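You operate a simulated robot arm through the tools that you are given. There is no shell and no other tool.

Carry out the task below with a simulated robot arm. There is one attempt and no reset: what you move stays moved.

Task
Give pallet 21 three quarter turns and send it to the cross stop.
Fine: turn it on the table, lower the table, then press the turn stop button.

It is judged by the outcome, as a careful person would: the job done as asked, and still so three seconds after it is handed in. It fails if anything else is knocked over, pushed out of place, dropped, spilled or broken.

Robot
A 7-joint arm with a two-finger parallel gripper, fixed in place. Base frame: the origin is at the foot of the arm, x ahead of it, y to its left, z up. Lengths are in mm, angles in degrees, forces in N, time in s.
Its first joint turns from -166.0 to 166.0 degrees. Payload 3.43 kg.
The TCP is the grasp point between the finger pads, 30 mm short of the fingertips. In the tool frame z runs along the fingers and y along their closing line. The gripper opens to 94 mm. The fingers are 28 mm wide and 10 mm thick; the gripper's body (50 by 96 mm) begins 55 mm behind the TCP.
Orientation is that of the tool frame in the base frame, as a unit quaternion [w, x, y, z]. With the fingers straight down and closing along the base's y, the tool's x points along the base's -x, its y along +y and its z along -z.

Tools
- The arm moves only by the tool apply_moves. Its argument "increments" is a list of rows, each a list of 7 numbers: the turn, a rotation vector about the base's x, y, z in degrees, then the shift along the base's x, y, z in m, then the gripper command, from -1 (fully open) to 1 (shut), values between in proportion. In form: [[wx, wy, wz, tx, ty, tz, gripper], ...]. A call has 1 to 20 rows; each row shifts and turns the commanded pose from where the row before left it. A row lasts 0.2 s, in which the tool goes at most 50 mm and 8.6 degrees; a call with a longer step from one row to the next is refused whole, and so is a gripper value outside its range. Where a pose cannot be reached the arm comes as near as it can. A force on the tool above 60 N (or 10 N above the force at the start of the call, whichever is more), or a blocked arm, ends the call early, and 0.2 s more pass. The fingers move at their own pace (about 45 mm/s each) and stop on an object; they squeeze with about 27 N. The grip force told is the motor's: it shows also when the fingers shut on nothing. Time passes only in rows, and 0.2 s behind the last, so rows that do not move let the fingers close. The reply holds the time, the measured pose of the TCP, the force on the tool along the base axes, the opening and the grip force, in the units named above and with some noise, with the torque about the TCP (base axes, N m) and any sound that the robot's microphone picked up.
- Cameras (640 x 400 px; columns grow to the right, rows downward): "scene" is fixed at [398.5, -649.9, 1504.2]; the picture's right is [0.98, -0.20, 0.00], its down [-0.05, -0.26, -0.97] and it looks along [0.19, 0.95, -0.26] (base axes); focal length 323 px, centre (320, 200). "wrist" rides on the gripper at [76, 14, -103] in the tool frame; the picture's right is [-0.18, 0.98, 0.00], its down [-0.75, -0.14, -0.64] and it looks along [-0.63, -0.12, 0.77] (tool axes); focal length 243 px, centre (320, 200). There is no depth. A picture from a camera that has moved, and an enlarged one, comes with that camera's place and axes in the base frame and with its lens.
- snapshot(camera): a new picture of that camera. No time passes.
- inspect(camera, box): a new picture of the part [left, top, right, bottom] of that camera's present view, enlarged. No time passes.
- sign_off(): hands the job in; it is judged then, once.

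Places have to be worked out from the pictures, the camera data and where the tool is seen. Open the gripper and draw the arm clear of the work before you hand the job in, unless the task says otherwise.

The tools are called after ">>>" as a command line: name --pt "numbers of a row" for each row, then --argument value for the rest, lists and objects as JSON in quotes. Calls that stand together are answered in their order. apply_moves: Moves the arm, as the interface text tells. Its arguments: {"type":"object","properties":{"increments":{"type":"array"}},"required":["increments"]} The other tools are called the same way: snapshot (camera) takes a picture; inspect (camera, box) takes an enlarged picture of a part of a camera's view; sign_off () hands the job in.

At the start:

```text
t: 0.0
tcp_pos: [222.7, 452.8, 1398.8]
ee_rot: [-0.001, 0.0, 1.0, 0.0]
ft_force: [0.3, 0.6, -0.8]
torque: [-0.01, -0.01, 0.0]
width: 93.7
grasp_force: 0.1
```

scene: 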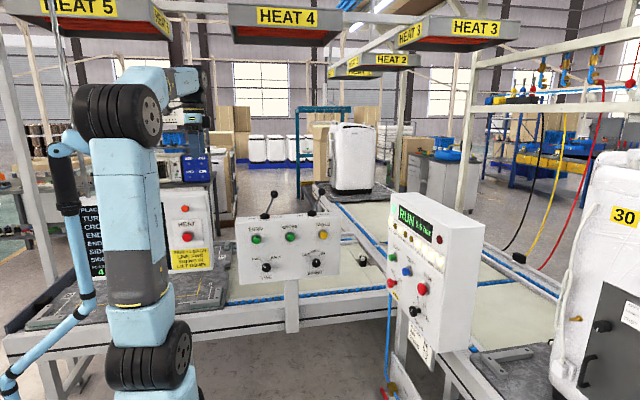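
wrist: 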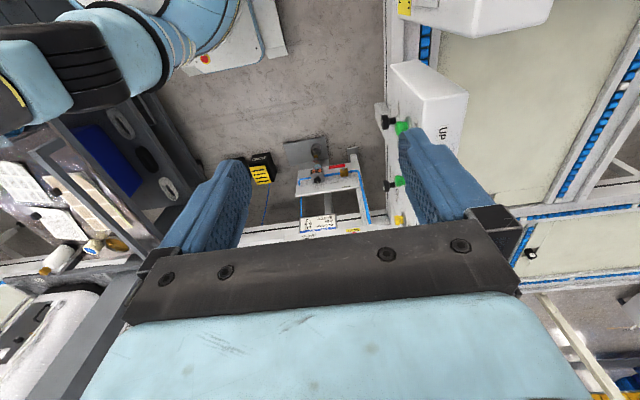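

I'll start by looking closely at the scene: the control panels, the displays and the signs.

>>> inspect --camera "scene" --box '[230, 180, 350, 290]'

>>> inspect --camera "scene" --box '[370, 180, 490, 370]'

>>> inspect --camera "scene" --box '[70, 180, 230, 290]'

>>> inspect --camera "scene" --box '[280, 90, 440, 220]'

>>> snapshot --camera "wrist"

```text
3.64 times, centred on (290, 235) of scene
camera zoom: at [398.5, -649.9, 1504.2], right [0.98, -0.2, 0.0], down [-0.05, -0.26, -0.97], along [0.19, 0.95, -0.26], focal length 1174 px, centre (429, 73)
```

zoom: 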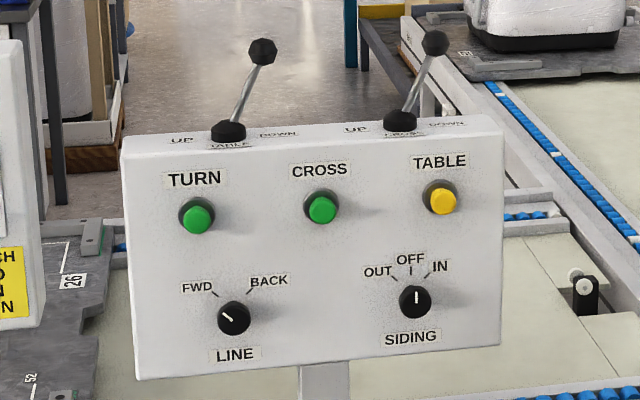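

```text
2.11 times, centred on (430, 275) of scene
camera zoom: at [398.5, -649.9, 1504.2], right [0.98, -0.2, 0.0], down [-0.05, -0.26, -0.97], along [0.19, 0.95, -0.26], focal length 680 px, centre (88, 42)
```

zoom: 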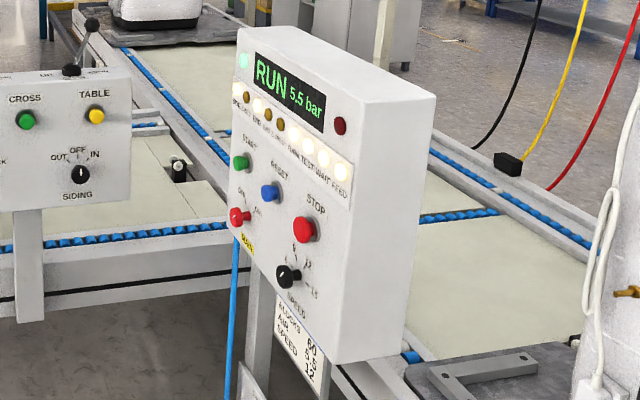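

```text
3.64 times, centred on (150, 235) of scene
camera zoom: at [398.5, -649.9, 1504.2], right [0.98, -0.2, 0.0], down [-0.05, -0.26, -0.97], along [0.19, 0.95, -0.26], focal length 1174 px, centre (938, 73)
```

zoom: 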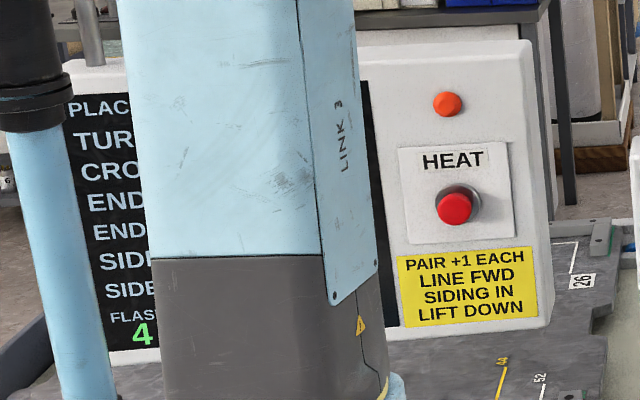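

```text
3.08 times, centred on (360, 155) of scene
camera zoom: at [398.5, -649.9, 1504.2], right [0.98, -0.2, 0.0], down [-0.05, -0.26, -0.97], along [0.19, 0.95, -0.26], focal length 994 px, centre (197, 338)
```

zoom: 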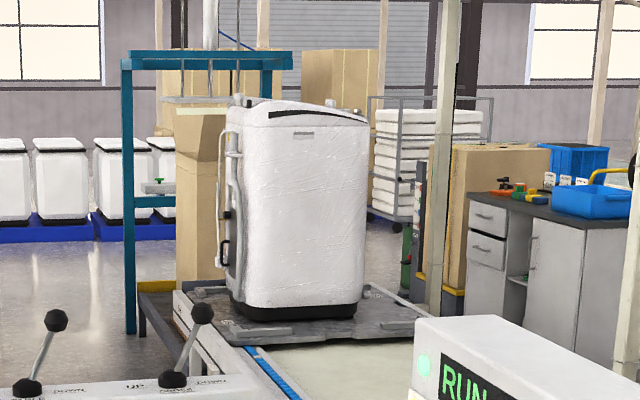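

```text
taken
camera wrist: at [147.3, 468.1, 1500.6], right [0.18, 0.98, 0.0], down [0.75, -0.14, 0.64], along [0.63, -0.12, -0.77], focal length 243 px, centre (320, 200)
```

wrist: 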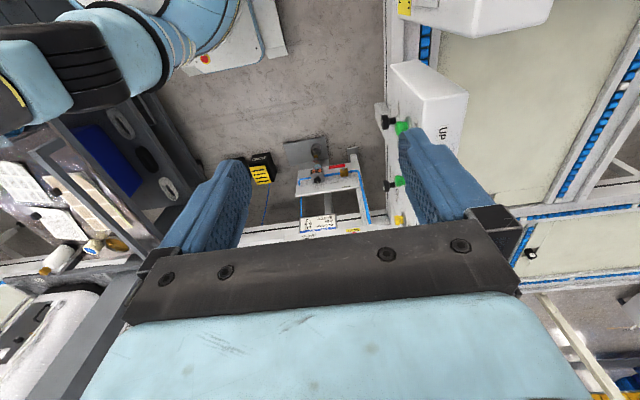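

The table panel has TURN/CROSS/TABLE buttons, two levers (TABLE, CROSS), and LINE and SIDING selectors. I need the hidden sign and the other labels, so I'll zoom in further.

>>> inspect --camera "scene" --box '[385, 190, 455, 260]'

>>> inspect --camera "scene" --box '[380, 250, 460, 320]'

>>> inspect --camera "scene" --box '[380, 310, 540, 400]'

>>> inspect --camera "scene" --box '[245, 185, 335, 225]'

>>> inspect --camera "scene" --box '[0, 240, 240, 390]'

>>> inspect --camera "scene" --box '[300, 170, 420, 230]'

>>> inspect --camera "scene" --box '[500, 140, 640, 400]'

>>> inspect --camera "wrist" --box '[370, 0, 640, 240]'

>>> inspect --camera "wrist" --box '[230, 120, 400, 250]'

>>> inspect --camera "wrist" --box '[0, 100, 200, 300]'

```text
5.71 times, centred on (420, 225) of scene
camera zoom: at [398.5, -649.9, 1504.2], right [0.98, -0.2, 0.0], down [-0.05, -0.26, -0.97], along [0.19, 0.95, -0.26], focal length 1845 px, centre (-251, 57)
```

zoom: 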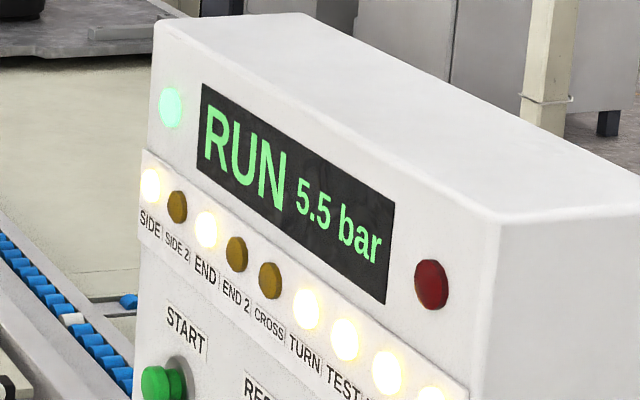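

```text
5.71 times, centred on (420, 285) of scene
camera zoom: at [398.5, -649.9, 1504.2], right [0.98, -0.2, 0.0], down [-0.05, -0.26, -0.97], along [0.19, 0.95, -0.26], focal length 1845 px, centre (-251, -286)
```

zoom: 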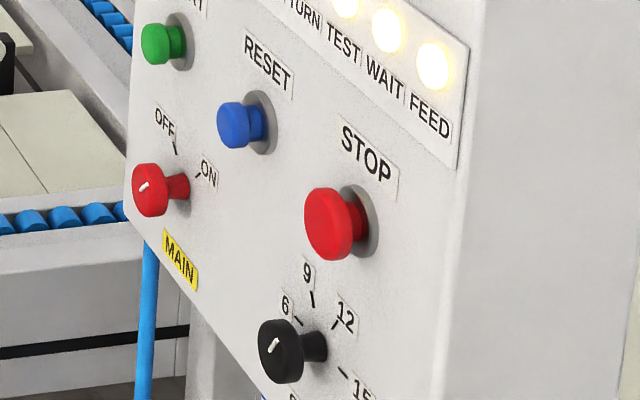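

```text
4.00 times, centred on (460, 355) of scene
camera zoom: at [398.5, -649.9, 1504.2], right [0.98, -0.2, 0.0], down [-0.05, -0.26, -0.97], along [0.19, 0.95, -0.26], focal length 1292 px, centre (-240, -420)
```

zoom: 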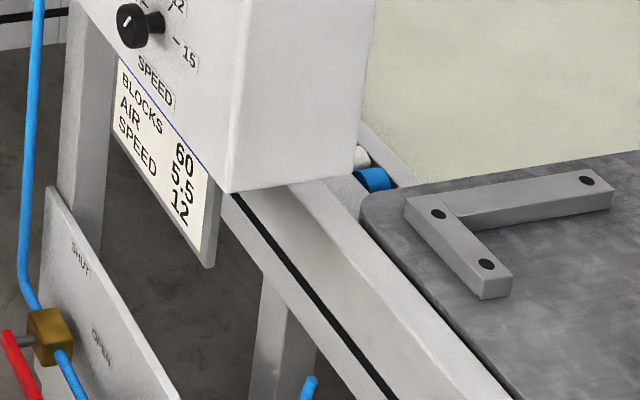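

```text
7.11 times, centred on (290, 205) of scene
camera zoom: at [398.5, -649.9, 1504.2], right [0.98, -0.2, 0.0], down [-0.05, -0.26, -0.97], along [0.19, 0.95, -0.26], focal length 2296 px, centre (533, 164)
```

zoom: 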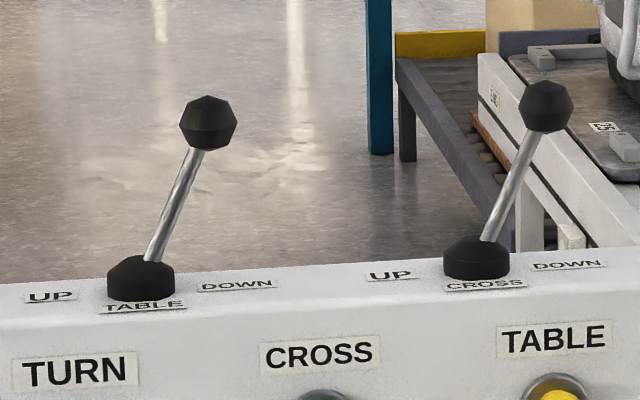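

```text
2.67 times, centred on (120, 315) of scene
camera zoom: at [398.5, -649.9, 1504.2], right [0.98, -0.2, 0.0], down [-0.05, -0.26, -0.97], along [0.19, 0.95, -0.26], focal length 861 px, centre (853, -107)
```

zoom: 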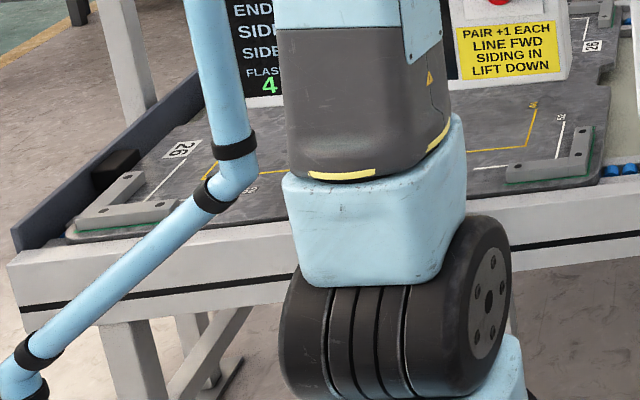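

```text
5.33 times, centred on (360, 200) of scene
camera zoom: at [398.5, -649.9, 1504.2], right [0.98, -0.2, 0.0], down [-0.05, -0.26, -0.97], along [0.19, 0.95, -0.26], focal length 1722 px, centre (107, 200)
```

zoom: 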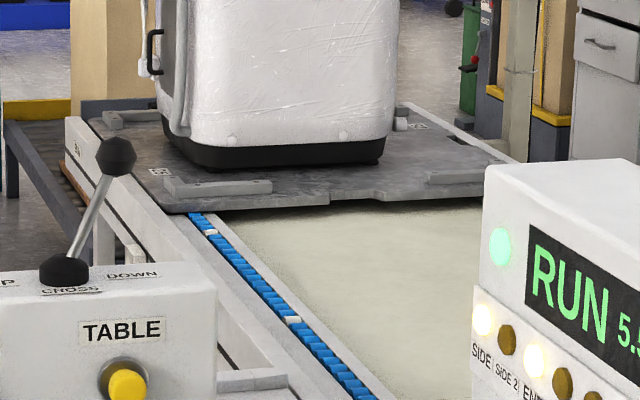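

```text
1.54 times, centred on (570, 270) of scene
camera zoom: at [398.5, -649.9, 1504.2], right [0.98, -0.2, 0.0], down [-0.05, -0.26, -0.97], along [0.19, 0.95, -0.26], focal length 497 px, centre (-65, 92)
```

zoom: 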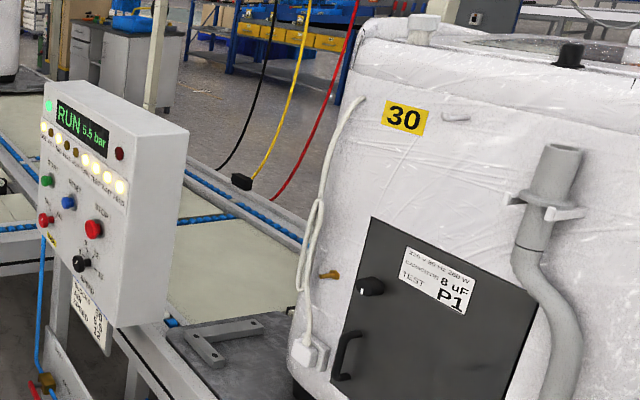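

```text
1.67 times, centred on (505, 120) of wrist
camera zoom: at [147.3, 468.1, 1500.6], right [0.18, 0.98, 0.0], down [0.75, -0.14, 0.64], along [0.63, -0.12, -0.77], focal length 404 px, centre (12, 333)
```

zoom: 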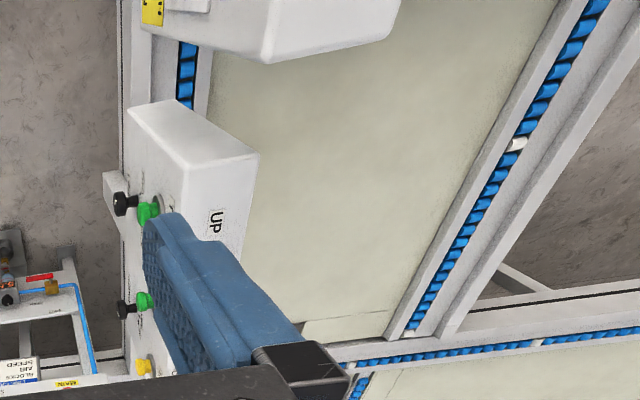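

```text
3.08 times, centred on (315, 185) of wrist
camera zoom: at [147.3, 468.1, 1500.6], right [0.18, 0.98, 0.0], down [0.75, -0.14, 0.64], along [0.63, -0.12, -0.77], focal length 746 px, centre (335, 246)
```

zoom: 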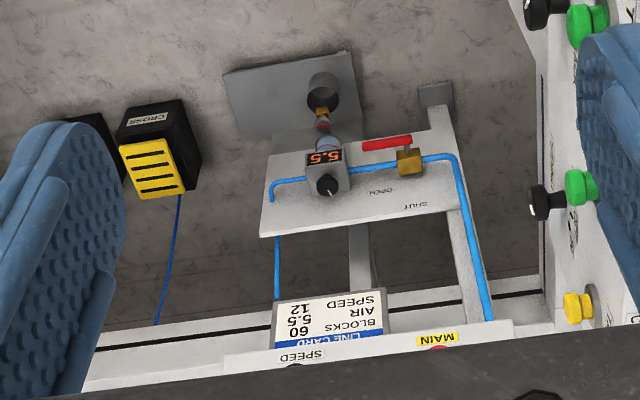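

```text
2.00 times, centred on (100, 200) of wrist
camera zoom: at [147.3, 468.1, 1500.6], right [0.18, 0.98, 0.0], down [0.75, -0.14, 0.64], along [0.63, -0.12, -0.77], focal length 485 px, centre (760, 200)
```

zoom: 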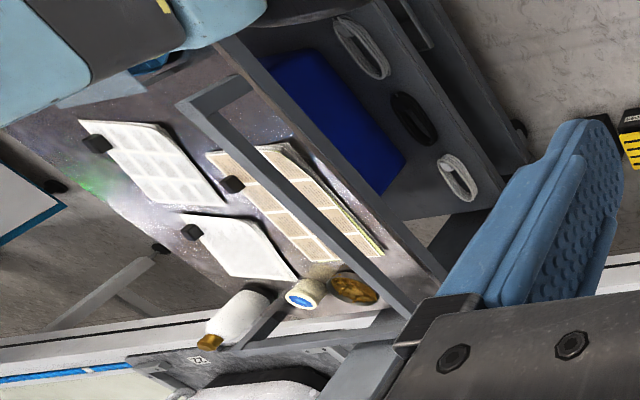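

Lamps lit are SIDE, END, TURN, TEST, WAIT and FEED, so CROSS is free. The arm hides the place board, so I'll turn the tool in free air to point the wrist camera along +y and read it.

>>> apply_moves --pt "4.62 4.62 -4.62 0 0.005 0 -1" --pt "4.62 4.62 -4.62 0 0.005 0 -1" --pt "4.62 4.62 -4.62 0 0.005 0 -1" --pt "4.62 4.62 -4.62 0 0.005 0 -1" --pt "4.62 4.62 -4.62 0 0.005 0 -1" --pt "4.62 4.62 -4.62 0 0.005 0 -1" --pt "4.62 4.62 -4.62 0 0.005 0 -1" --pt "4.62 4.62 -4.62 0 0.005 0 -1"

>>> snapshot --camera "wrist"

>>> snapshot --camera "scene"

```text
t: 1.8
tcp_pos: [223.1, 492.0, 1398.6]
ee_rot: [-0.307, 0.307, 0.847, 0.307]
ft_force: [0.0, -1.0, 1.2]
torque: [0.01, 0.0, -0.01]
width: 93.8
grasp_force: 0.1
```

```text
taken
camera wrist: at [220.0, 455.4, 1521.2], right [0.81, 0.55, 0.2], down [0.58, -0.79, -0.18], along [0.06, 0.26, -0.96], focal length 243 px, centre (320, 200)
```

wrist: 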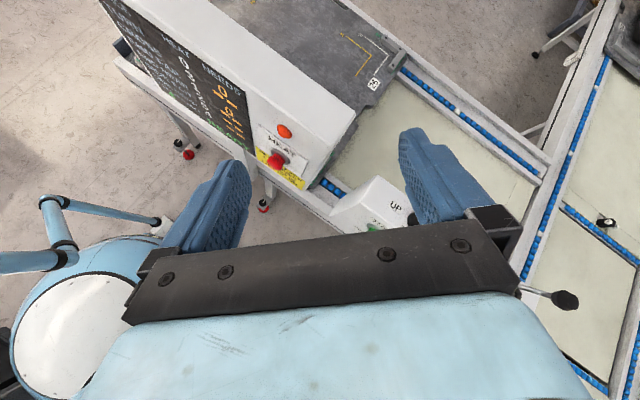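

```text
taken
```

scene: 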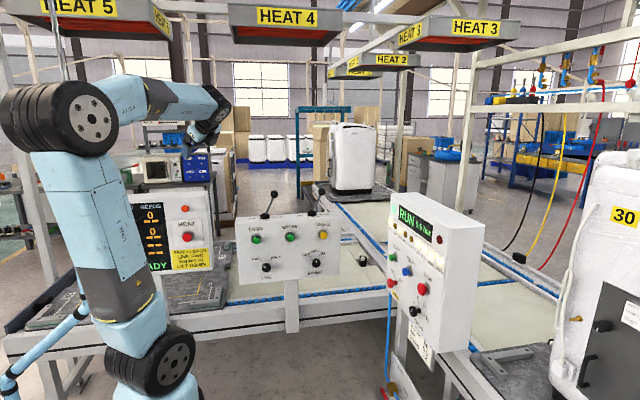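

The place board with PLACE/HEAT/NEEDS columns is becoming visible; I'll zoom in on both views.

>>> inspect --camera "wrist" --box '[90, 0, 330, 200]'

>>> inspect --camera "scene" --box '[120, 180, 230, 290]'

>>> inspect --camera "wrist" --box '[320, 0, 480, 100]'

```text
2.00 times, centred on (210, 100) of wrist
camera zoom: at [220.0, 455.4, 1521.2], right [0.81, 0.55, 0.2], down [0.58, -0.79, -0.18], along [0.06, 0.26, -0.96], focal length 485 px, centre (540, 400)
```

zoom: 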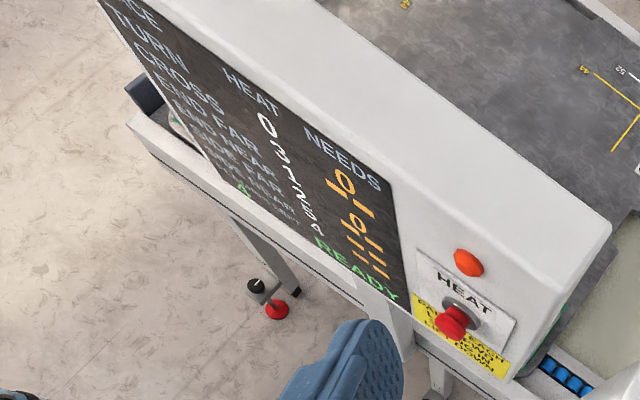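

```text
3.64 times, centred on (175, 235) of scene
camera zoom: at [398.5, -649.9, 1504.2], right [0.98, -0.2, 0.0], down [-0.05, -0.26, -0.97], along [0.19, 0.95, -0.26], focal length 1174 px, centre (847, 73)
```

zoom: 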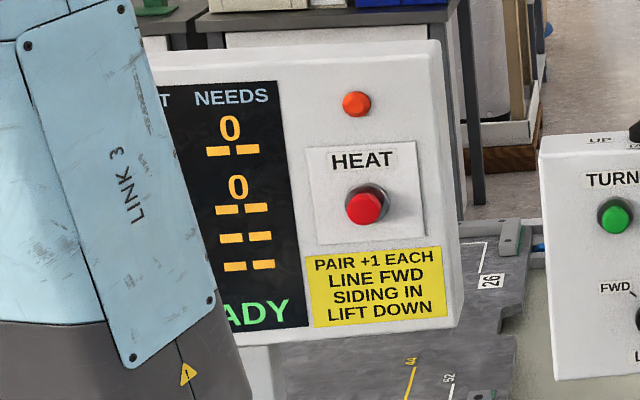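

```text
4.00 times, centred on (400, 50) of wrist
camera zoom: at [220.0, 455.4, 1521.2], right [0.81, 0.55, 0.2], down [0.58, -0.79, -0.18], along [0.06, 0.26, -0.96], focal length 970 px, centre (0, 800)
```

zoom: 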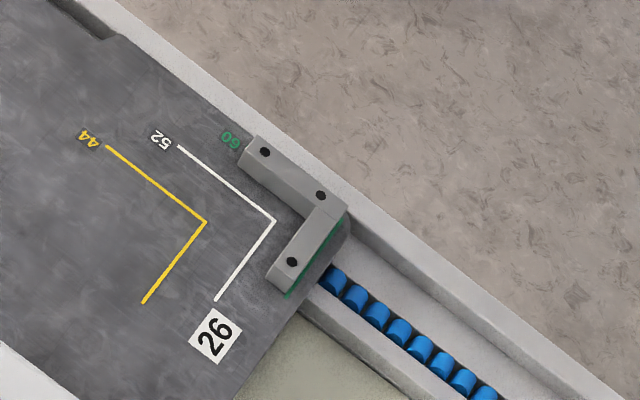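

The pallet behind the board is 26 with its blocks at 60. I'll finish the turn so the camera looks along the line and I can find pallet 21.

>>> apply_moves --pt "4.62 4.62 -4.62 0 0.005 0 -1" --pt "4.62 4.62 -4.62 0 0.005 0 -1" --pt "4.62 4.62 -4.62 0 0.005 0 -1" --pt "4.62 4.62 -4.62 0 0.005 0 -1" --pt "4.62 4.62 -4.62 0 0.005 0 -1" --pt "4.62 4.62 -4.62 0 0.005 0 -1" --pt "4.62 4.62 -4.62 0 0.005 0 -1"

>>> snapshot --camera "wrist"

>>> snapshot --camera "scene"

```text
t: 3.4
tcp_pos: [223.6, 527.9, 1398.3]
ee_rot: [0.5, -0.5, -0.5, -0.5]
ft_force: [0.3, -0.7, 0.5]
torque: [0.01, 0.03, 0.02]
width: 94.1
grasp_force: 0.0
```

```text
taken
camera wrist: at [238.1, 426.5, 1474.5], right [0.98, 0.0, -0.18], down [-0.14, -0.64, -0.75], along [-0.12, 0.77, -0.63], focal length 243 px, centre (320, 200)
```

wrist: 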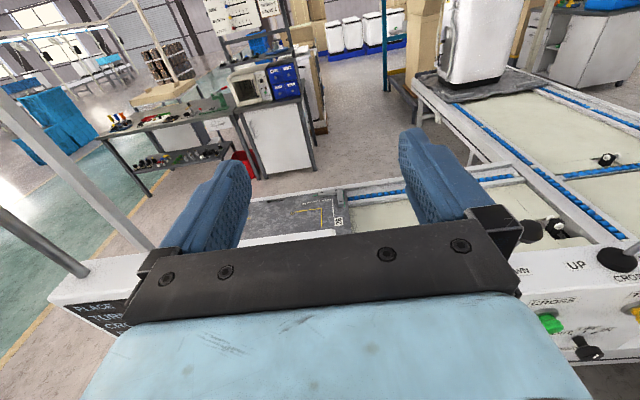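

```text
taken
```

scene: 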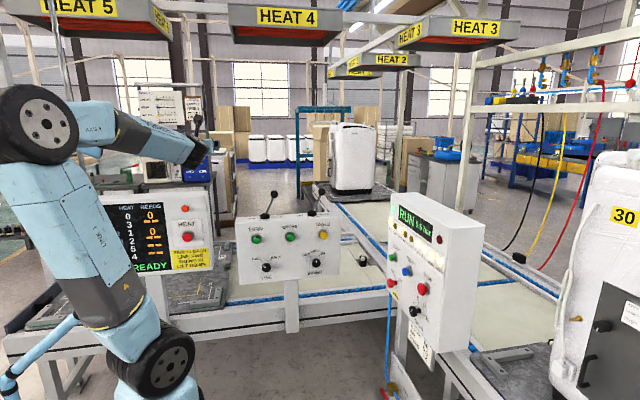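

The board is nearly fully visible now; zooming in on it and on the far pallet.

>>> inspect --camera "scene" --box '[90, 190, 220, 280]'

>>> inspect --camera "scene" --box '[305, 170, 405, 220]'

>>> inspect --camera "wrist" --box '[400, 0, 640, 220]'

>>> inspect --camera "wrist" --box '[230, 180, 460, 250]'

```text
4.44 times, centred on (155, 235) of scene
camera zoom: at [398.5, -649.9, 1504.2], right [0.98, -0.2, 0.0], down [-0.05, -0.26, -0.97], along [0.19, 0.95, -0.26], focal length 1435 px, centre (1053, 44)
```

zoom: 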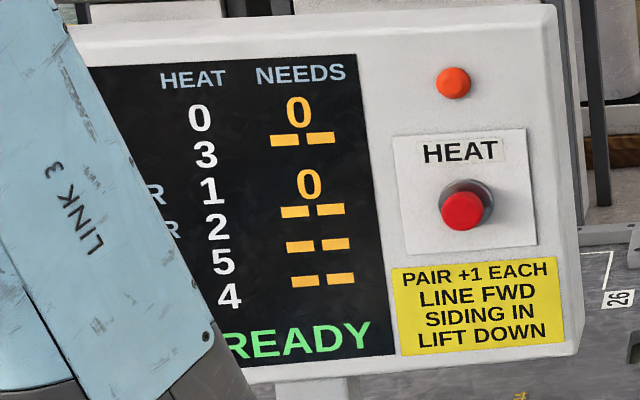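

```text
6.40 times, centred on (355, 195) of scene
camera zoom: at [398.5, -649.9, 1504.2], right [0.98, -0.2, 0.0], down [-0.05, -0.26, -0.97], along [0.19, 0.95, -0.26], focal length 2066 px, centre (96, 232)
```

zoom: 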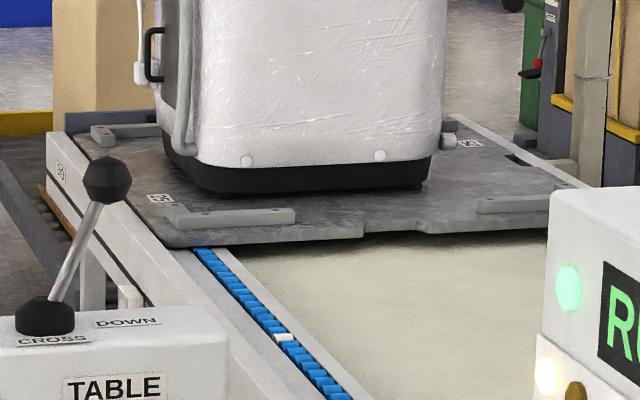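

```text
1.82 times, centred on (520, 110) of wrist
camera zoom: at [238.1, 426.5, 1474.5], right [0.98, 0.0, -0.18], down [-0.14, -0.64, -0.75], along [-0.12, 0.77, -0.63], focal length 441 px, centre (-44, 364)
```

zoom: 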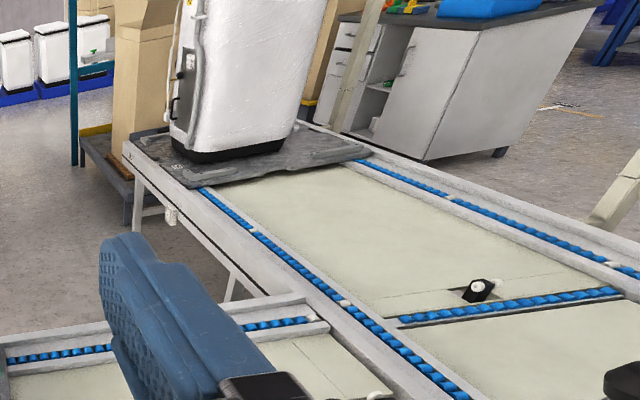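

```text
2.78 times, centred on (345, 215) of wrist
camera zoom: at [238.1, 426.5, 1474.5], right [0.98, 0.0, -0.18], down [-0.14, -0.64, -0.75], along [-0.12, 0.77, -0.63], focal length 675 px, centre (250, 158)
```

zoom: 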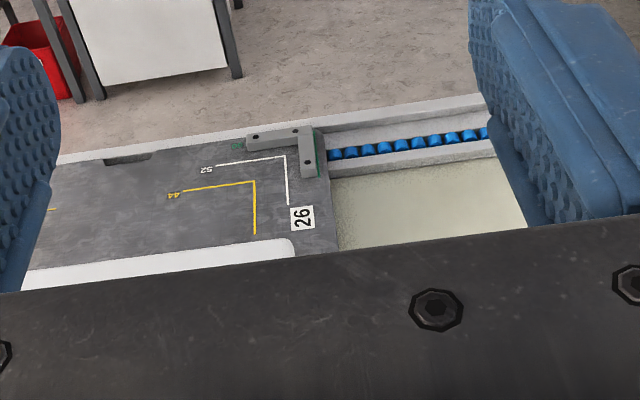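

Pallet 26 is on a siding, and the main line runs along y beyond the RUN panel (its face is near x≈945). I'll swing the camera towards +x at height to look for pallet 21 on that line.

>>> apply_moves --pt "0 0 -7.5 0.022 -0.005 0.005 -1" --pt "0 0 -7.5 0.022 -0.005 0.005 -1" --pt "0 0 -7.5 0.022 -0.005 0.005 -1" --pt "0 0 -7.5 0.022 -0.005 0.005 -1" --pt "0 0 -7.5 0.022 -0.005 0.005 -1" --pt "0 0 -7.5 0.022 -0.005 0.005 -1" --pt "0 0 -7.5 0.022 -0.005 0.005 -1" --pt "0 0 -7.5 0.022 -0.005 0.005 -1" --pt "0 0 -7.5 0.022 -0.005 0.005 -1" --pt "0 0 -7.5 0.022 -0.005 0.005 -1"

>>> snapshot --camera "wrist"

>>> snapshot --camera "scene"

```text
t: 5.7
tcp_pos: [418.0, 484.8, 1457.9]
ee_rot: [-0.157, 0.714, 0.114, 0.672]
ft_force: [-0.4, 0.9, -0.1]
torque: [-0.06, -0.01, -0.1]
width: 94.0
grasp_force: 0.0
stopped in row 10: the arm was blocked; the commanded pose is now the measured one
```

```text
taken
camera wrist: at [333.2, 431.4, 1536.5], right [0.35, -0.9, -0.25], down [-0.7, -0.07, -0.71], along [0.62, 0.43, -0.66], focal length 243 px, centre (320, 200)
```

wrist: 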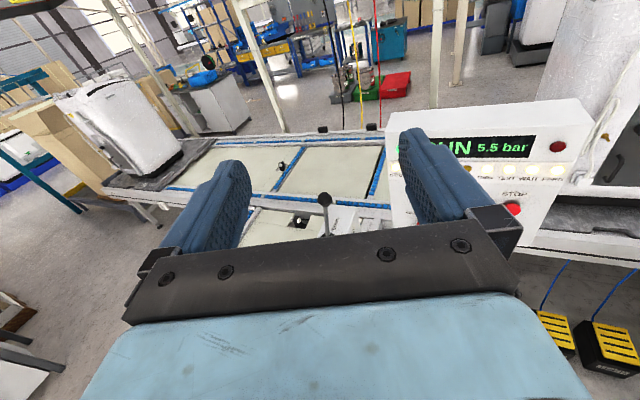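

```text
taken
```

scene: 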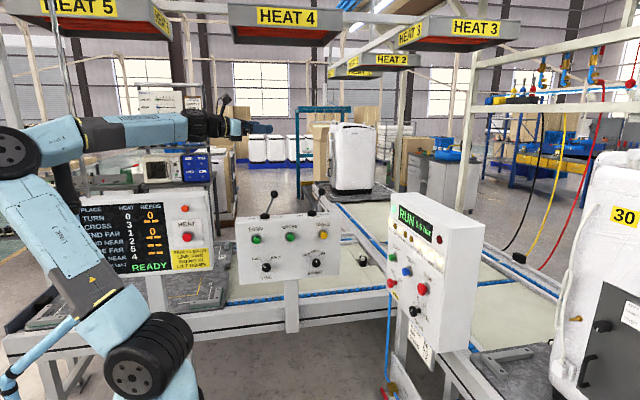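

The arm hit a joint limit but the view is useful, and the board is now fully visible. I'll read it and zoom in on the pallets.

>>> inspect --camera "scene" --box '[70, 190, 220, 280]'

>>> inspect --camera "wrist" --box '[480, 40, 640, 260]'

>>> inspect --camera "wrist" --box '[380, 90, 600, 240]'

>>> inspect --camera "wrist" --box '[40, 60, 240, 240]'

>>> inspect --camera "wrist" --box '[220, 110, 420, 250]'

>>> inspect --camera "wrist" --box '[500, 250, 640, 400]'

```text
4.27 times, centred on (145, 235) of scene
camera zoom: at [398.5, -649.9, 1504.2], right [0.98, -0.2, 0.0], down [-0.05, -0.26, -0.97], along [0.19, 0.95, -0.26], focal length 1378 px, centre (1067, 51)
```

zoom: 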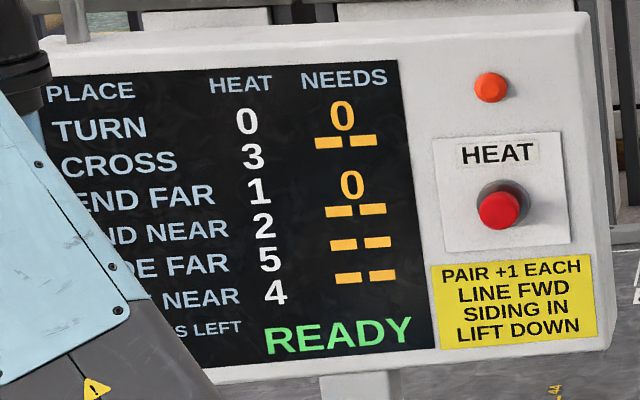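

```text
1.82 times, centred on (560, 150) of wrist
camera zoom: at [333.2, 431.4, 1536.5], right [0.35, -0.9, -0.25], down [-0.7, -0.07, -0.71], along [0.62, 0.43, -0.66], focal length 441 px, centre (-116, 291)
```

zoom: 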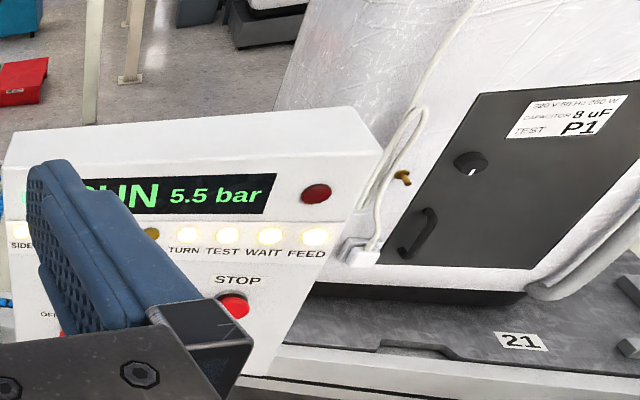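

```text
2.67 times, centred on (490, 165) of wrist
camera zoom: at [333.2, 431.4, 1536.5], right [0.35, -0.9, -0.25], down [-0.7, -0.07, -0.71], along [0.62, 0.43, -0.66], focal length 647 px, centre (-133, 293)
```

zoom: 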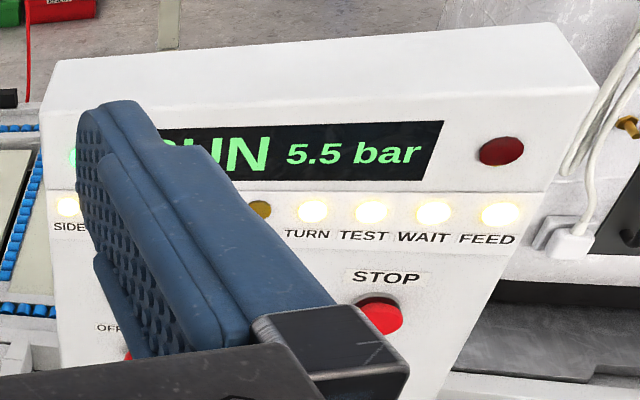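

```text
2.22 times, centred on (140, 150) of wrist
camera zoom: at [333.2, 431.4, 1536.5], right [0.35, -0.9, -0.25], down [-0.7, -0.07, -0.71], along [0.62, 0.43, -0.66], focal length 539 px, centre (720, 311)
```

zoom: 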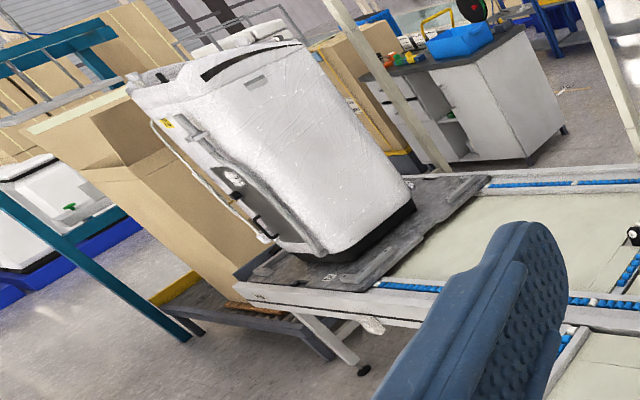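

```text
2.86 times, centred on (320, 180) of wrist
camera zoom: at [333.2, 431.4, 1536.5], right [0.35, -0.9, -0.25], down [-0.7, -0.07, -0.71], along [0.62, 0.43, -0.66], focal length 693 px, centre (320, 257)
```

zoom: 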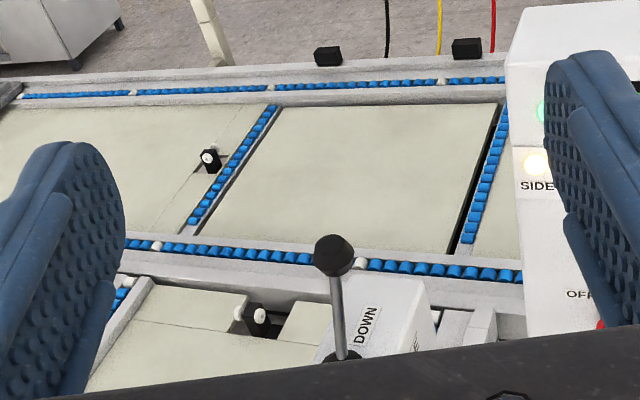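

```text
2.67 times, centred on (570, 325) of wrist
camera zoom: at [333.2, 431.4, 1536.5], right [0.35, -0.9, -0.25], down [-0.7, -0.07, -0.71], along [0.62, 0.43, -0.66], focal length 647 px, centre (-347, -133)
```

zoom: 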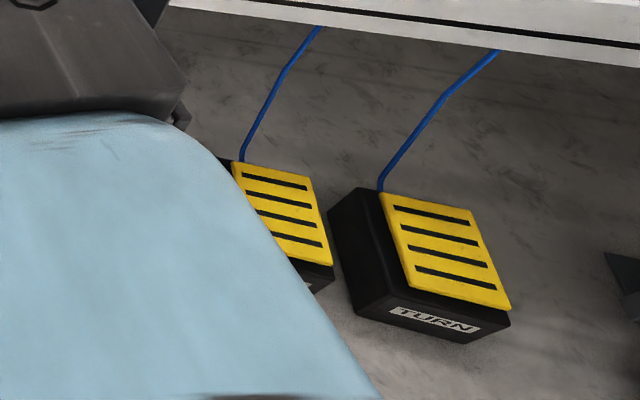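

Pallet 21 carries machine 30 and sits behind the RUN panel, presumably at the TURN place. I'll check the speed selector and the other pallets before acting.

>>> inspect --camera "scene" --box '[405, 295, 430, 325]'

>>> inspect --camera "scene" --box '[385, 270, 405, 295]'

>>> inspect --camera "scene" --box '[375, 340, 440, 400]'

>>> inspect --camera "scene" --box '[250, 250, 330, 290]'

>>> inspect --camera "scene" --box '[460, 230, 600, 400]'

```text
13.33 times, centred on (418, 310) of scene
camera zoom: at [398.5, -649.9, 1504.2], right [0.98, -0.2, 0.0], down [-0.05, -0.26, -0.97], along [0.19, 0.95, -0.26], focal length 4305 px, centre (-980, -1267)
```

zoom: 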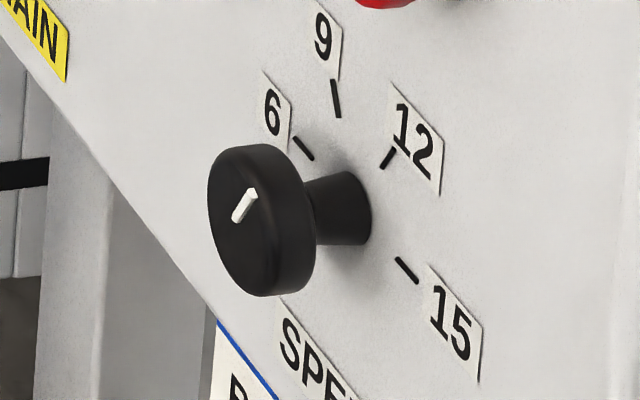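

```text
16.00 times, centred on (395, 282) of scene
camera zoom: at [398.5, -649.9, 1504.2], right [0.98, -0.2, 0.0], down [-0.05, -0.26, -0.97], along [0.19, 0.95, -0.26], focal length 5166 px, centre (-880, -1120)
```

zoom: 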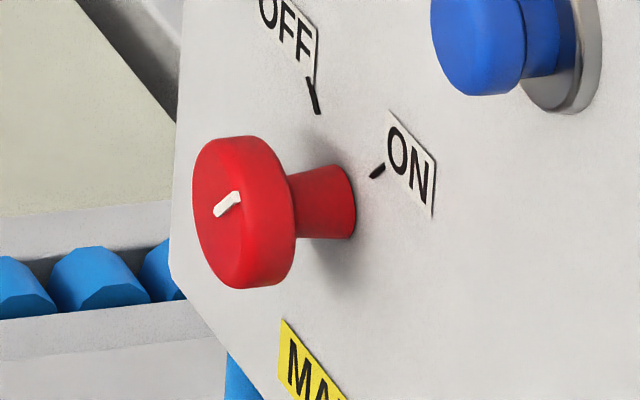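

```text
6.67 times, centred on (408, 370) of scene
camera zoom: at [398.5, -649.9, 1504.2], right [0.98, -0.2, 0.0], down [-0.05, -0.26, -0.97], along [0.19, 0.95, -0.26], focal length 2153 px, centre (-263, -933)
```

zoom: 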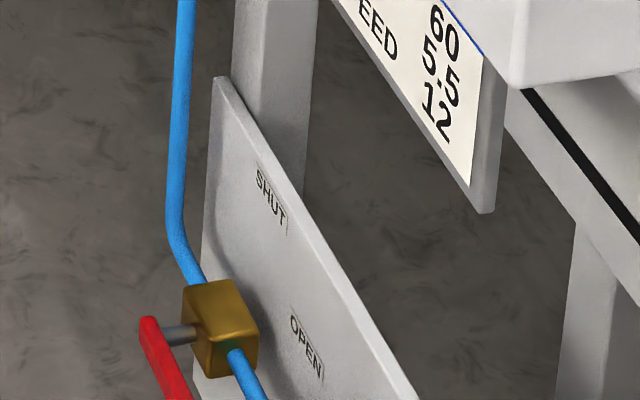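

```text
8.00 times, centred on (290, 270) of scene
camera zoom: at [398.5, -649.9, 1504.2], right [0.98, -0.2, 0.0], down [-0.05, -0.26, -0.97], along [0.19, 0.95, -0.26], focal length 2583 px, centre (560, -360)
```

zoom: 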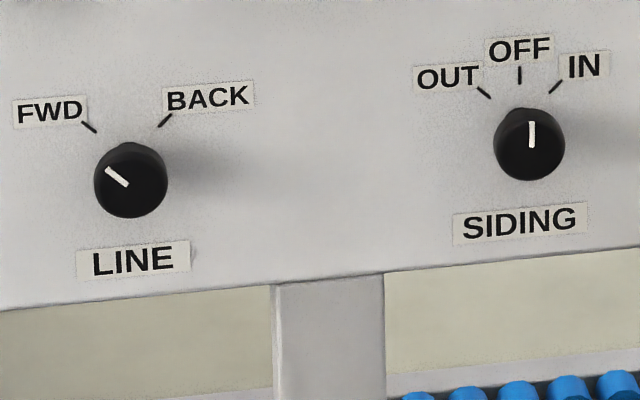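

```text
2.35 times, centred on (530, 315) of scene
camera zoom: at [398.5, -649.9, 1504.2], right [0.98, -0.2, 0.0], down [-0.05, -0.26, -0.97], along [0.19, 0.95, -0.26], focal length 760 px, centre (-174, -71)
```

zoom: 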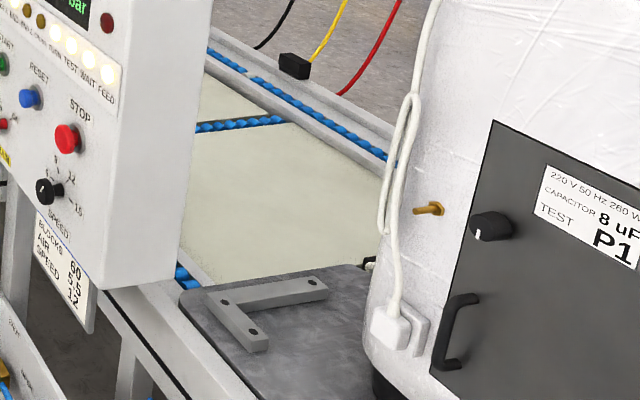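

SPEED is at 12, MAIN is ON, LINE is FWD, SIDING is OFF, air reads 5.5, and the CROSS place is empty, so conditions are good. Both levers lean to the DOWN side. I'll bring the tool back to pointing along +y in front of the table panel for a close view of the levers and buttons.

>>> apply_moves --pt "0 -0.576 7.545 -0.002 -0.006 -0.012 -1" --pt "0 -0.576 7.545 -0.002 -0.006 -0.012 -1" --pt "0 -0.576 7.545 -0.002 -0.006 -0.012 -1" --pt "0 -0.576 7.545 -0.002 -0.006 -0.012 -1" --pt "0 -0.576 7.545 -0.002 -0.006 -0.012 1" --pt "0 -0.576 7.545 -0.002 -0.006 -0.012 1" --pt "0 -0.576 7.545 -0.002 -0.006 -0.012 1" --pt "0 -0.576 7.545 -0.002 -0.006 -0.012 1" --pt "0 -0.576 7.545 -0.002 -0.006 -0.012 1"

>>> snapshot --camera "wrist"

>>> snapshot --camera "scene"

```text
t: 7.7
tcp_pos: [395.7, 434.7, 1350.6]
ee_rot: [-0.501, 0.496, 0.501, 0.501]
ft_force: [-0.4, -0.1, 0.1]
torque: [0.0, 0.02, -0.06]
width: 0.0
grasp_force: 10.8
```

```text
taken
camera wrist: at [409.4, 332.3, 1426.1], right [0.98, 0.0, -0.18], down [-0.13, -0.64, -0.76], along [-0.12, 0.77, -0.63], focal length 243 px, centre (320, 200)
```

wrist: 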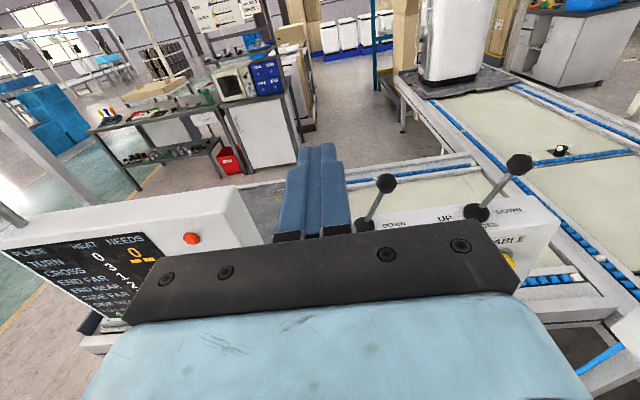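

```text
taken
```

scene: 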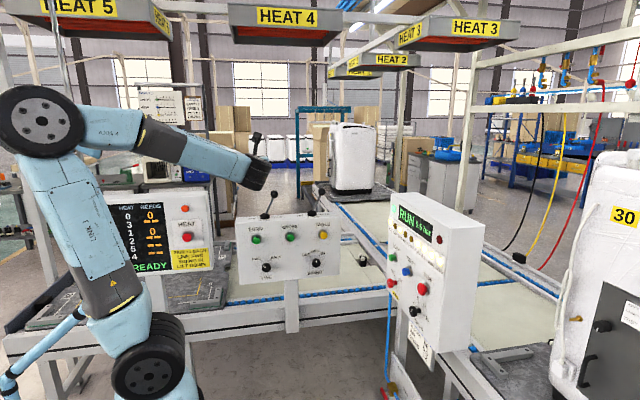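

The lever knobs triangulate to about (469,652,1182) for TABLE and (668,652,1180) for CROSS, both in the DOWN position. I'll bring the closed fingers to the +x side of the TABLE knob, between the two levers.

>>> apply_moves --pt "0 0 0 0.0194 0.0109 -0.0283 1" --pt "0 0 0 0.0194 0.0109 -0.0283 1" --pt "0 0 0 0.0194 0.0109 -0.0283 1" --pt "0 0 0 0.0194 0.0109 -0.0283 1" --pt "0 0 0 0.0194 0.0109 -0.0283 1" --pt "0 0 0 0.0194 0.0109 -0.0283 1" --pt "0 0 0 0 0.02 0 1" --pt "0 0 0 0 0.02 0 1" --pt "0 0 0 0 0.02 0 1"

>>> snapshot --camera "wrist"

>>> inspect --camera "scene" --box '[210, 150, 370, 290]'

```text
t: 9.7
tcp_pos: [512.9, 559.8, 1180.7]
ee_rot: [-0.5, 0.498, 0.5, 0.503]
ft_force: [0.1, -0.5, 0.5]
torque: [-0.04, 0.01, 0.01]
width: 0.0
grasp_force: 27.1
```

```text
taken
camera wrist: at [526.2, 457.3, 1255.8], right [0.98, 0.0, -0.18], down [-0.14, -0.64, -0.76], along [-0.12, 0.77, -0.63], focal length 243 px, centre (320, 200)
```

wrist: 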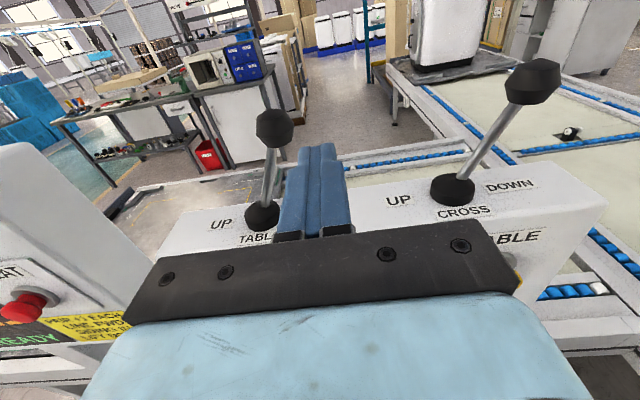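

```text
2.86 times, centred on (290, 220) of scene
camera zoom: at [398.5, -649.9, 1504.2], right [0.98, -0.2, 0.0], down [-0.05, -0.26, -0.97], along [0.19, 0.95, -0.26], focal length 923 px, centre (406, 143)
```

zoom: 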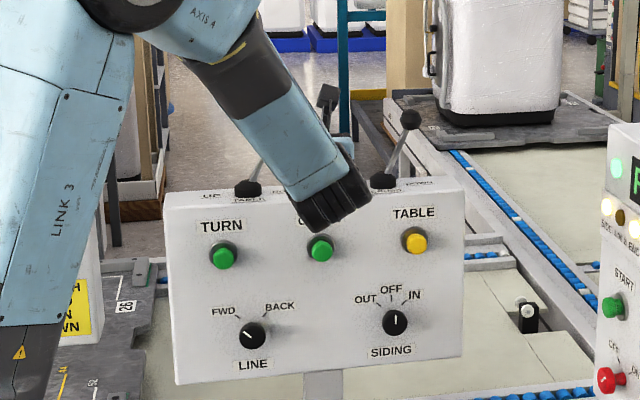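

Fingers are clear between the two levers. I'll advance so the tips reach past the knob, then push it towards -x (UP).

>>> apply_moves --pt "0 0 0 0 0.02 0 1" --pt "0 0 0 0 0.02 0 1" --pt "0 0 0 0 0.02 0 1" --pt "0 0 0 0 0.02 0 1" --pt "0 0 0 -0.015 0 0 1" --pt "0 0 0 -0.015 0 0 1" --pt "0 0 0 -0.015 0 0 1" --pt "0 0 0 -0.015 0 0 1" --pt "0 0 0 -0.015 0 0 1" --pt "0 0 0 -0.015 0 0 1"

>>> snapshot --camera "wrist"

>>> snapshot --camera "scene"

```text
t: 11.9
tcp_pos: [422.8, 641.4, 1179.7]
ee_rot: [-0.5, 0.497, 0.5, 0.503]
ft_force: [-0.1, 0.9, 0.4]
torque: [0.01, 0.0, 0.0]
width: 0.0
grasp_force: 27.3
```

```text
taken
camera wrist: at [437.1, 539.6, 1254.4], right [0.98, 0.0, -0.18], down [-0.14, -0.64, -0.76], along [-0.12, 0.77, -0.63], focal length 243 px, centre (320, 200)
```

wrist: 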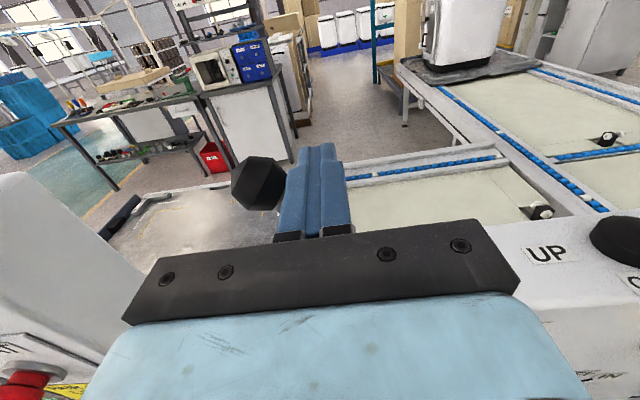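

```text
taken
```

scene: 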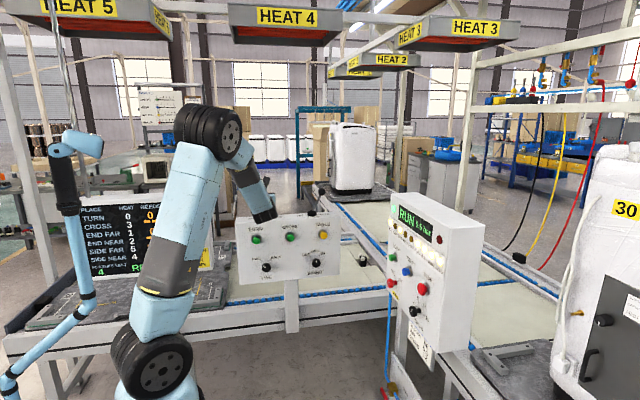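

The knob has gone over to x≈387 (UP side) and pallet 21 looks like it's rising. I'll retreat along -y and check the lever and pallet.

>>> apply_moves --pt "0 0 0 0 -0.025 0 1" --pt "0 0 0 0 -0.025 0 1" --pt "0 0 0 0 -0.025 0 1" --pt "0 0 0 0 -0.025 0 1" --pt "0 0 0 0 -0.01 0 1"

>>> snapshot --camera "wrist"

>>> inspect --camera "scene" --box '[460, 140, 640, 400]'

>>> inspect --camera "scene" --box '[385, 190, 455, 260]'

>>> inspect --camera "scene" --box '[60, 190, 220, 290]'

```text
t: 13.1
tcp_pos: [423.7, 531.0, 1178.0]
ee_rot: [-0.5, 0.497, 0.5, 0.502]
ft_force: [0.5, 0.0, 0.6]
torque: [0.0, -0.03, 0.01]
width: 0.0
grasp_force: 26.8
```

```text
taken
camera wrist: at [436.9, 428.8, 1253.4], right [0.98, 0.0, -0.18], down [-0.14, -0.64, -0.76], along [-0.12, 0.77, -0.63], focal length 243 px, centre (320, 200)
```

wrist: 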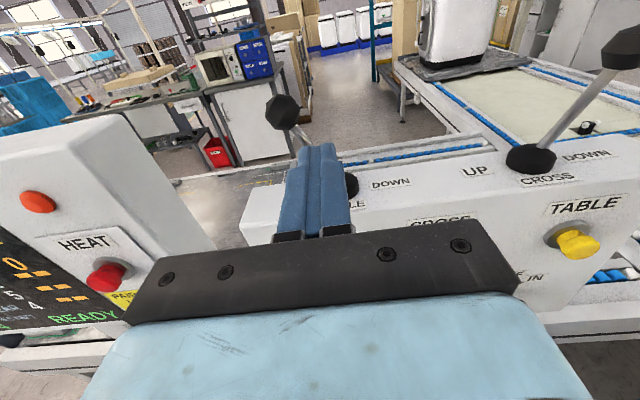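

```text
1.54 times, centred on (550, 270) of scene
camera zoom: at [398.5, -649.9, 1504.2], right [0.98, -0.2, 0.0], down [-0.05, -0.26, -0.97], along [0.19, 0.95, -0.26], focal length 497 px, centre (-34, 92)
```

zoom: 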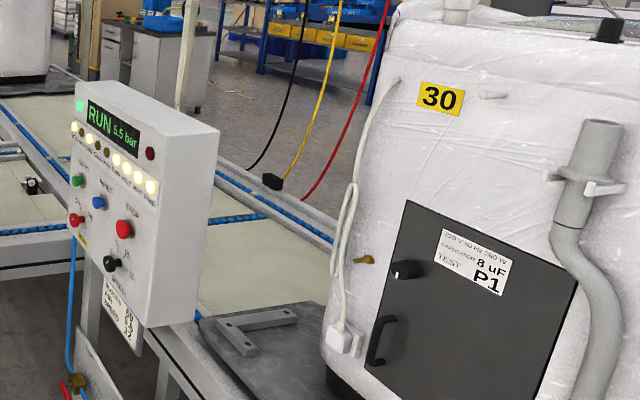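

```text
5.71 times, centred on (420, 225) of scene
camera zoom: at [398.5, -649.9, 1504.2], right [0.98, -0.2, 0.0], down [-0.05, -0.26, -0.97], along [0.19, 0.95, -0.26], focal length 1845 px, centre (-251, 57)
```

zoom: 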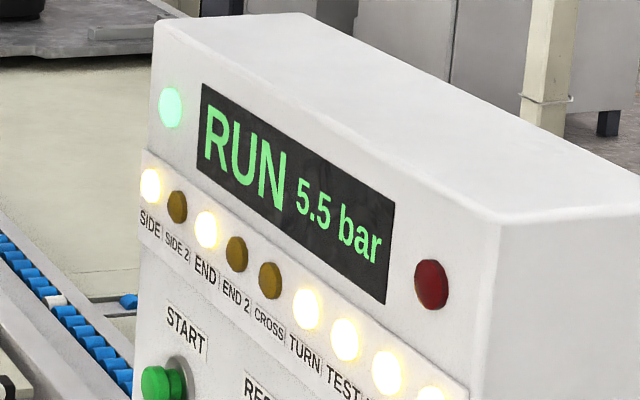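

```text
4.00 times, centred on (140, 240) of scene
camera zoom: at [398.5, -649.9, 1504.2], right [0.98, -0.2, 0.0], down [-0.05, -0.26, -0.97], along [0.19, 0.95, -0.26], focal length 1292 px, centre (1040, 40)
```

zoom: 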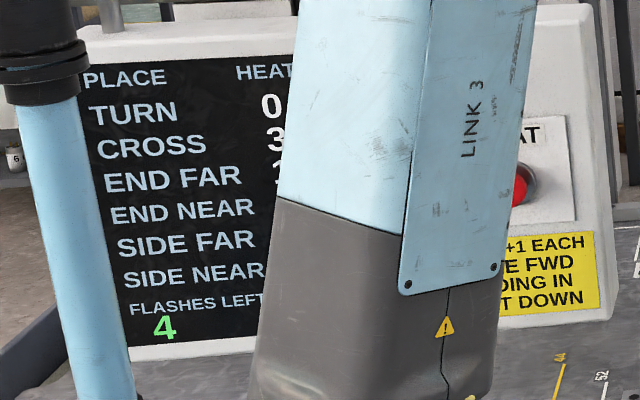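

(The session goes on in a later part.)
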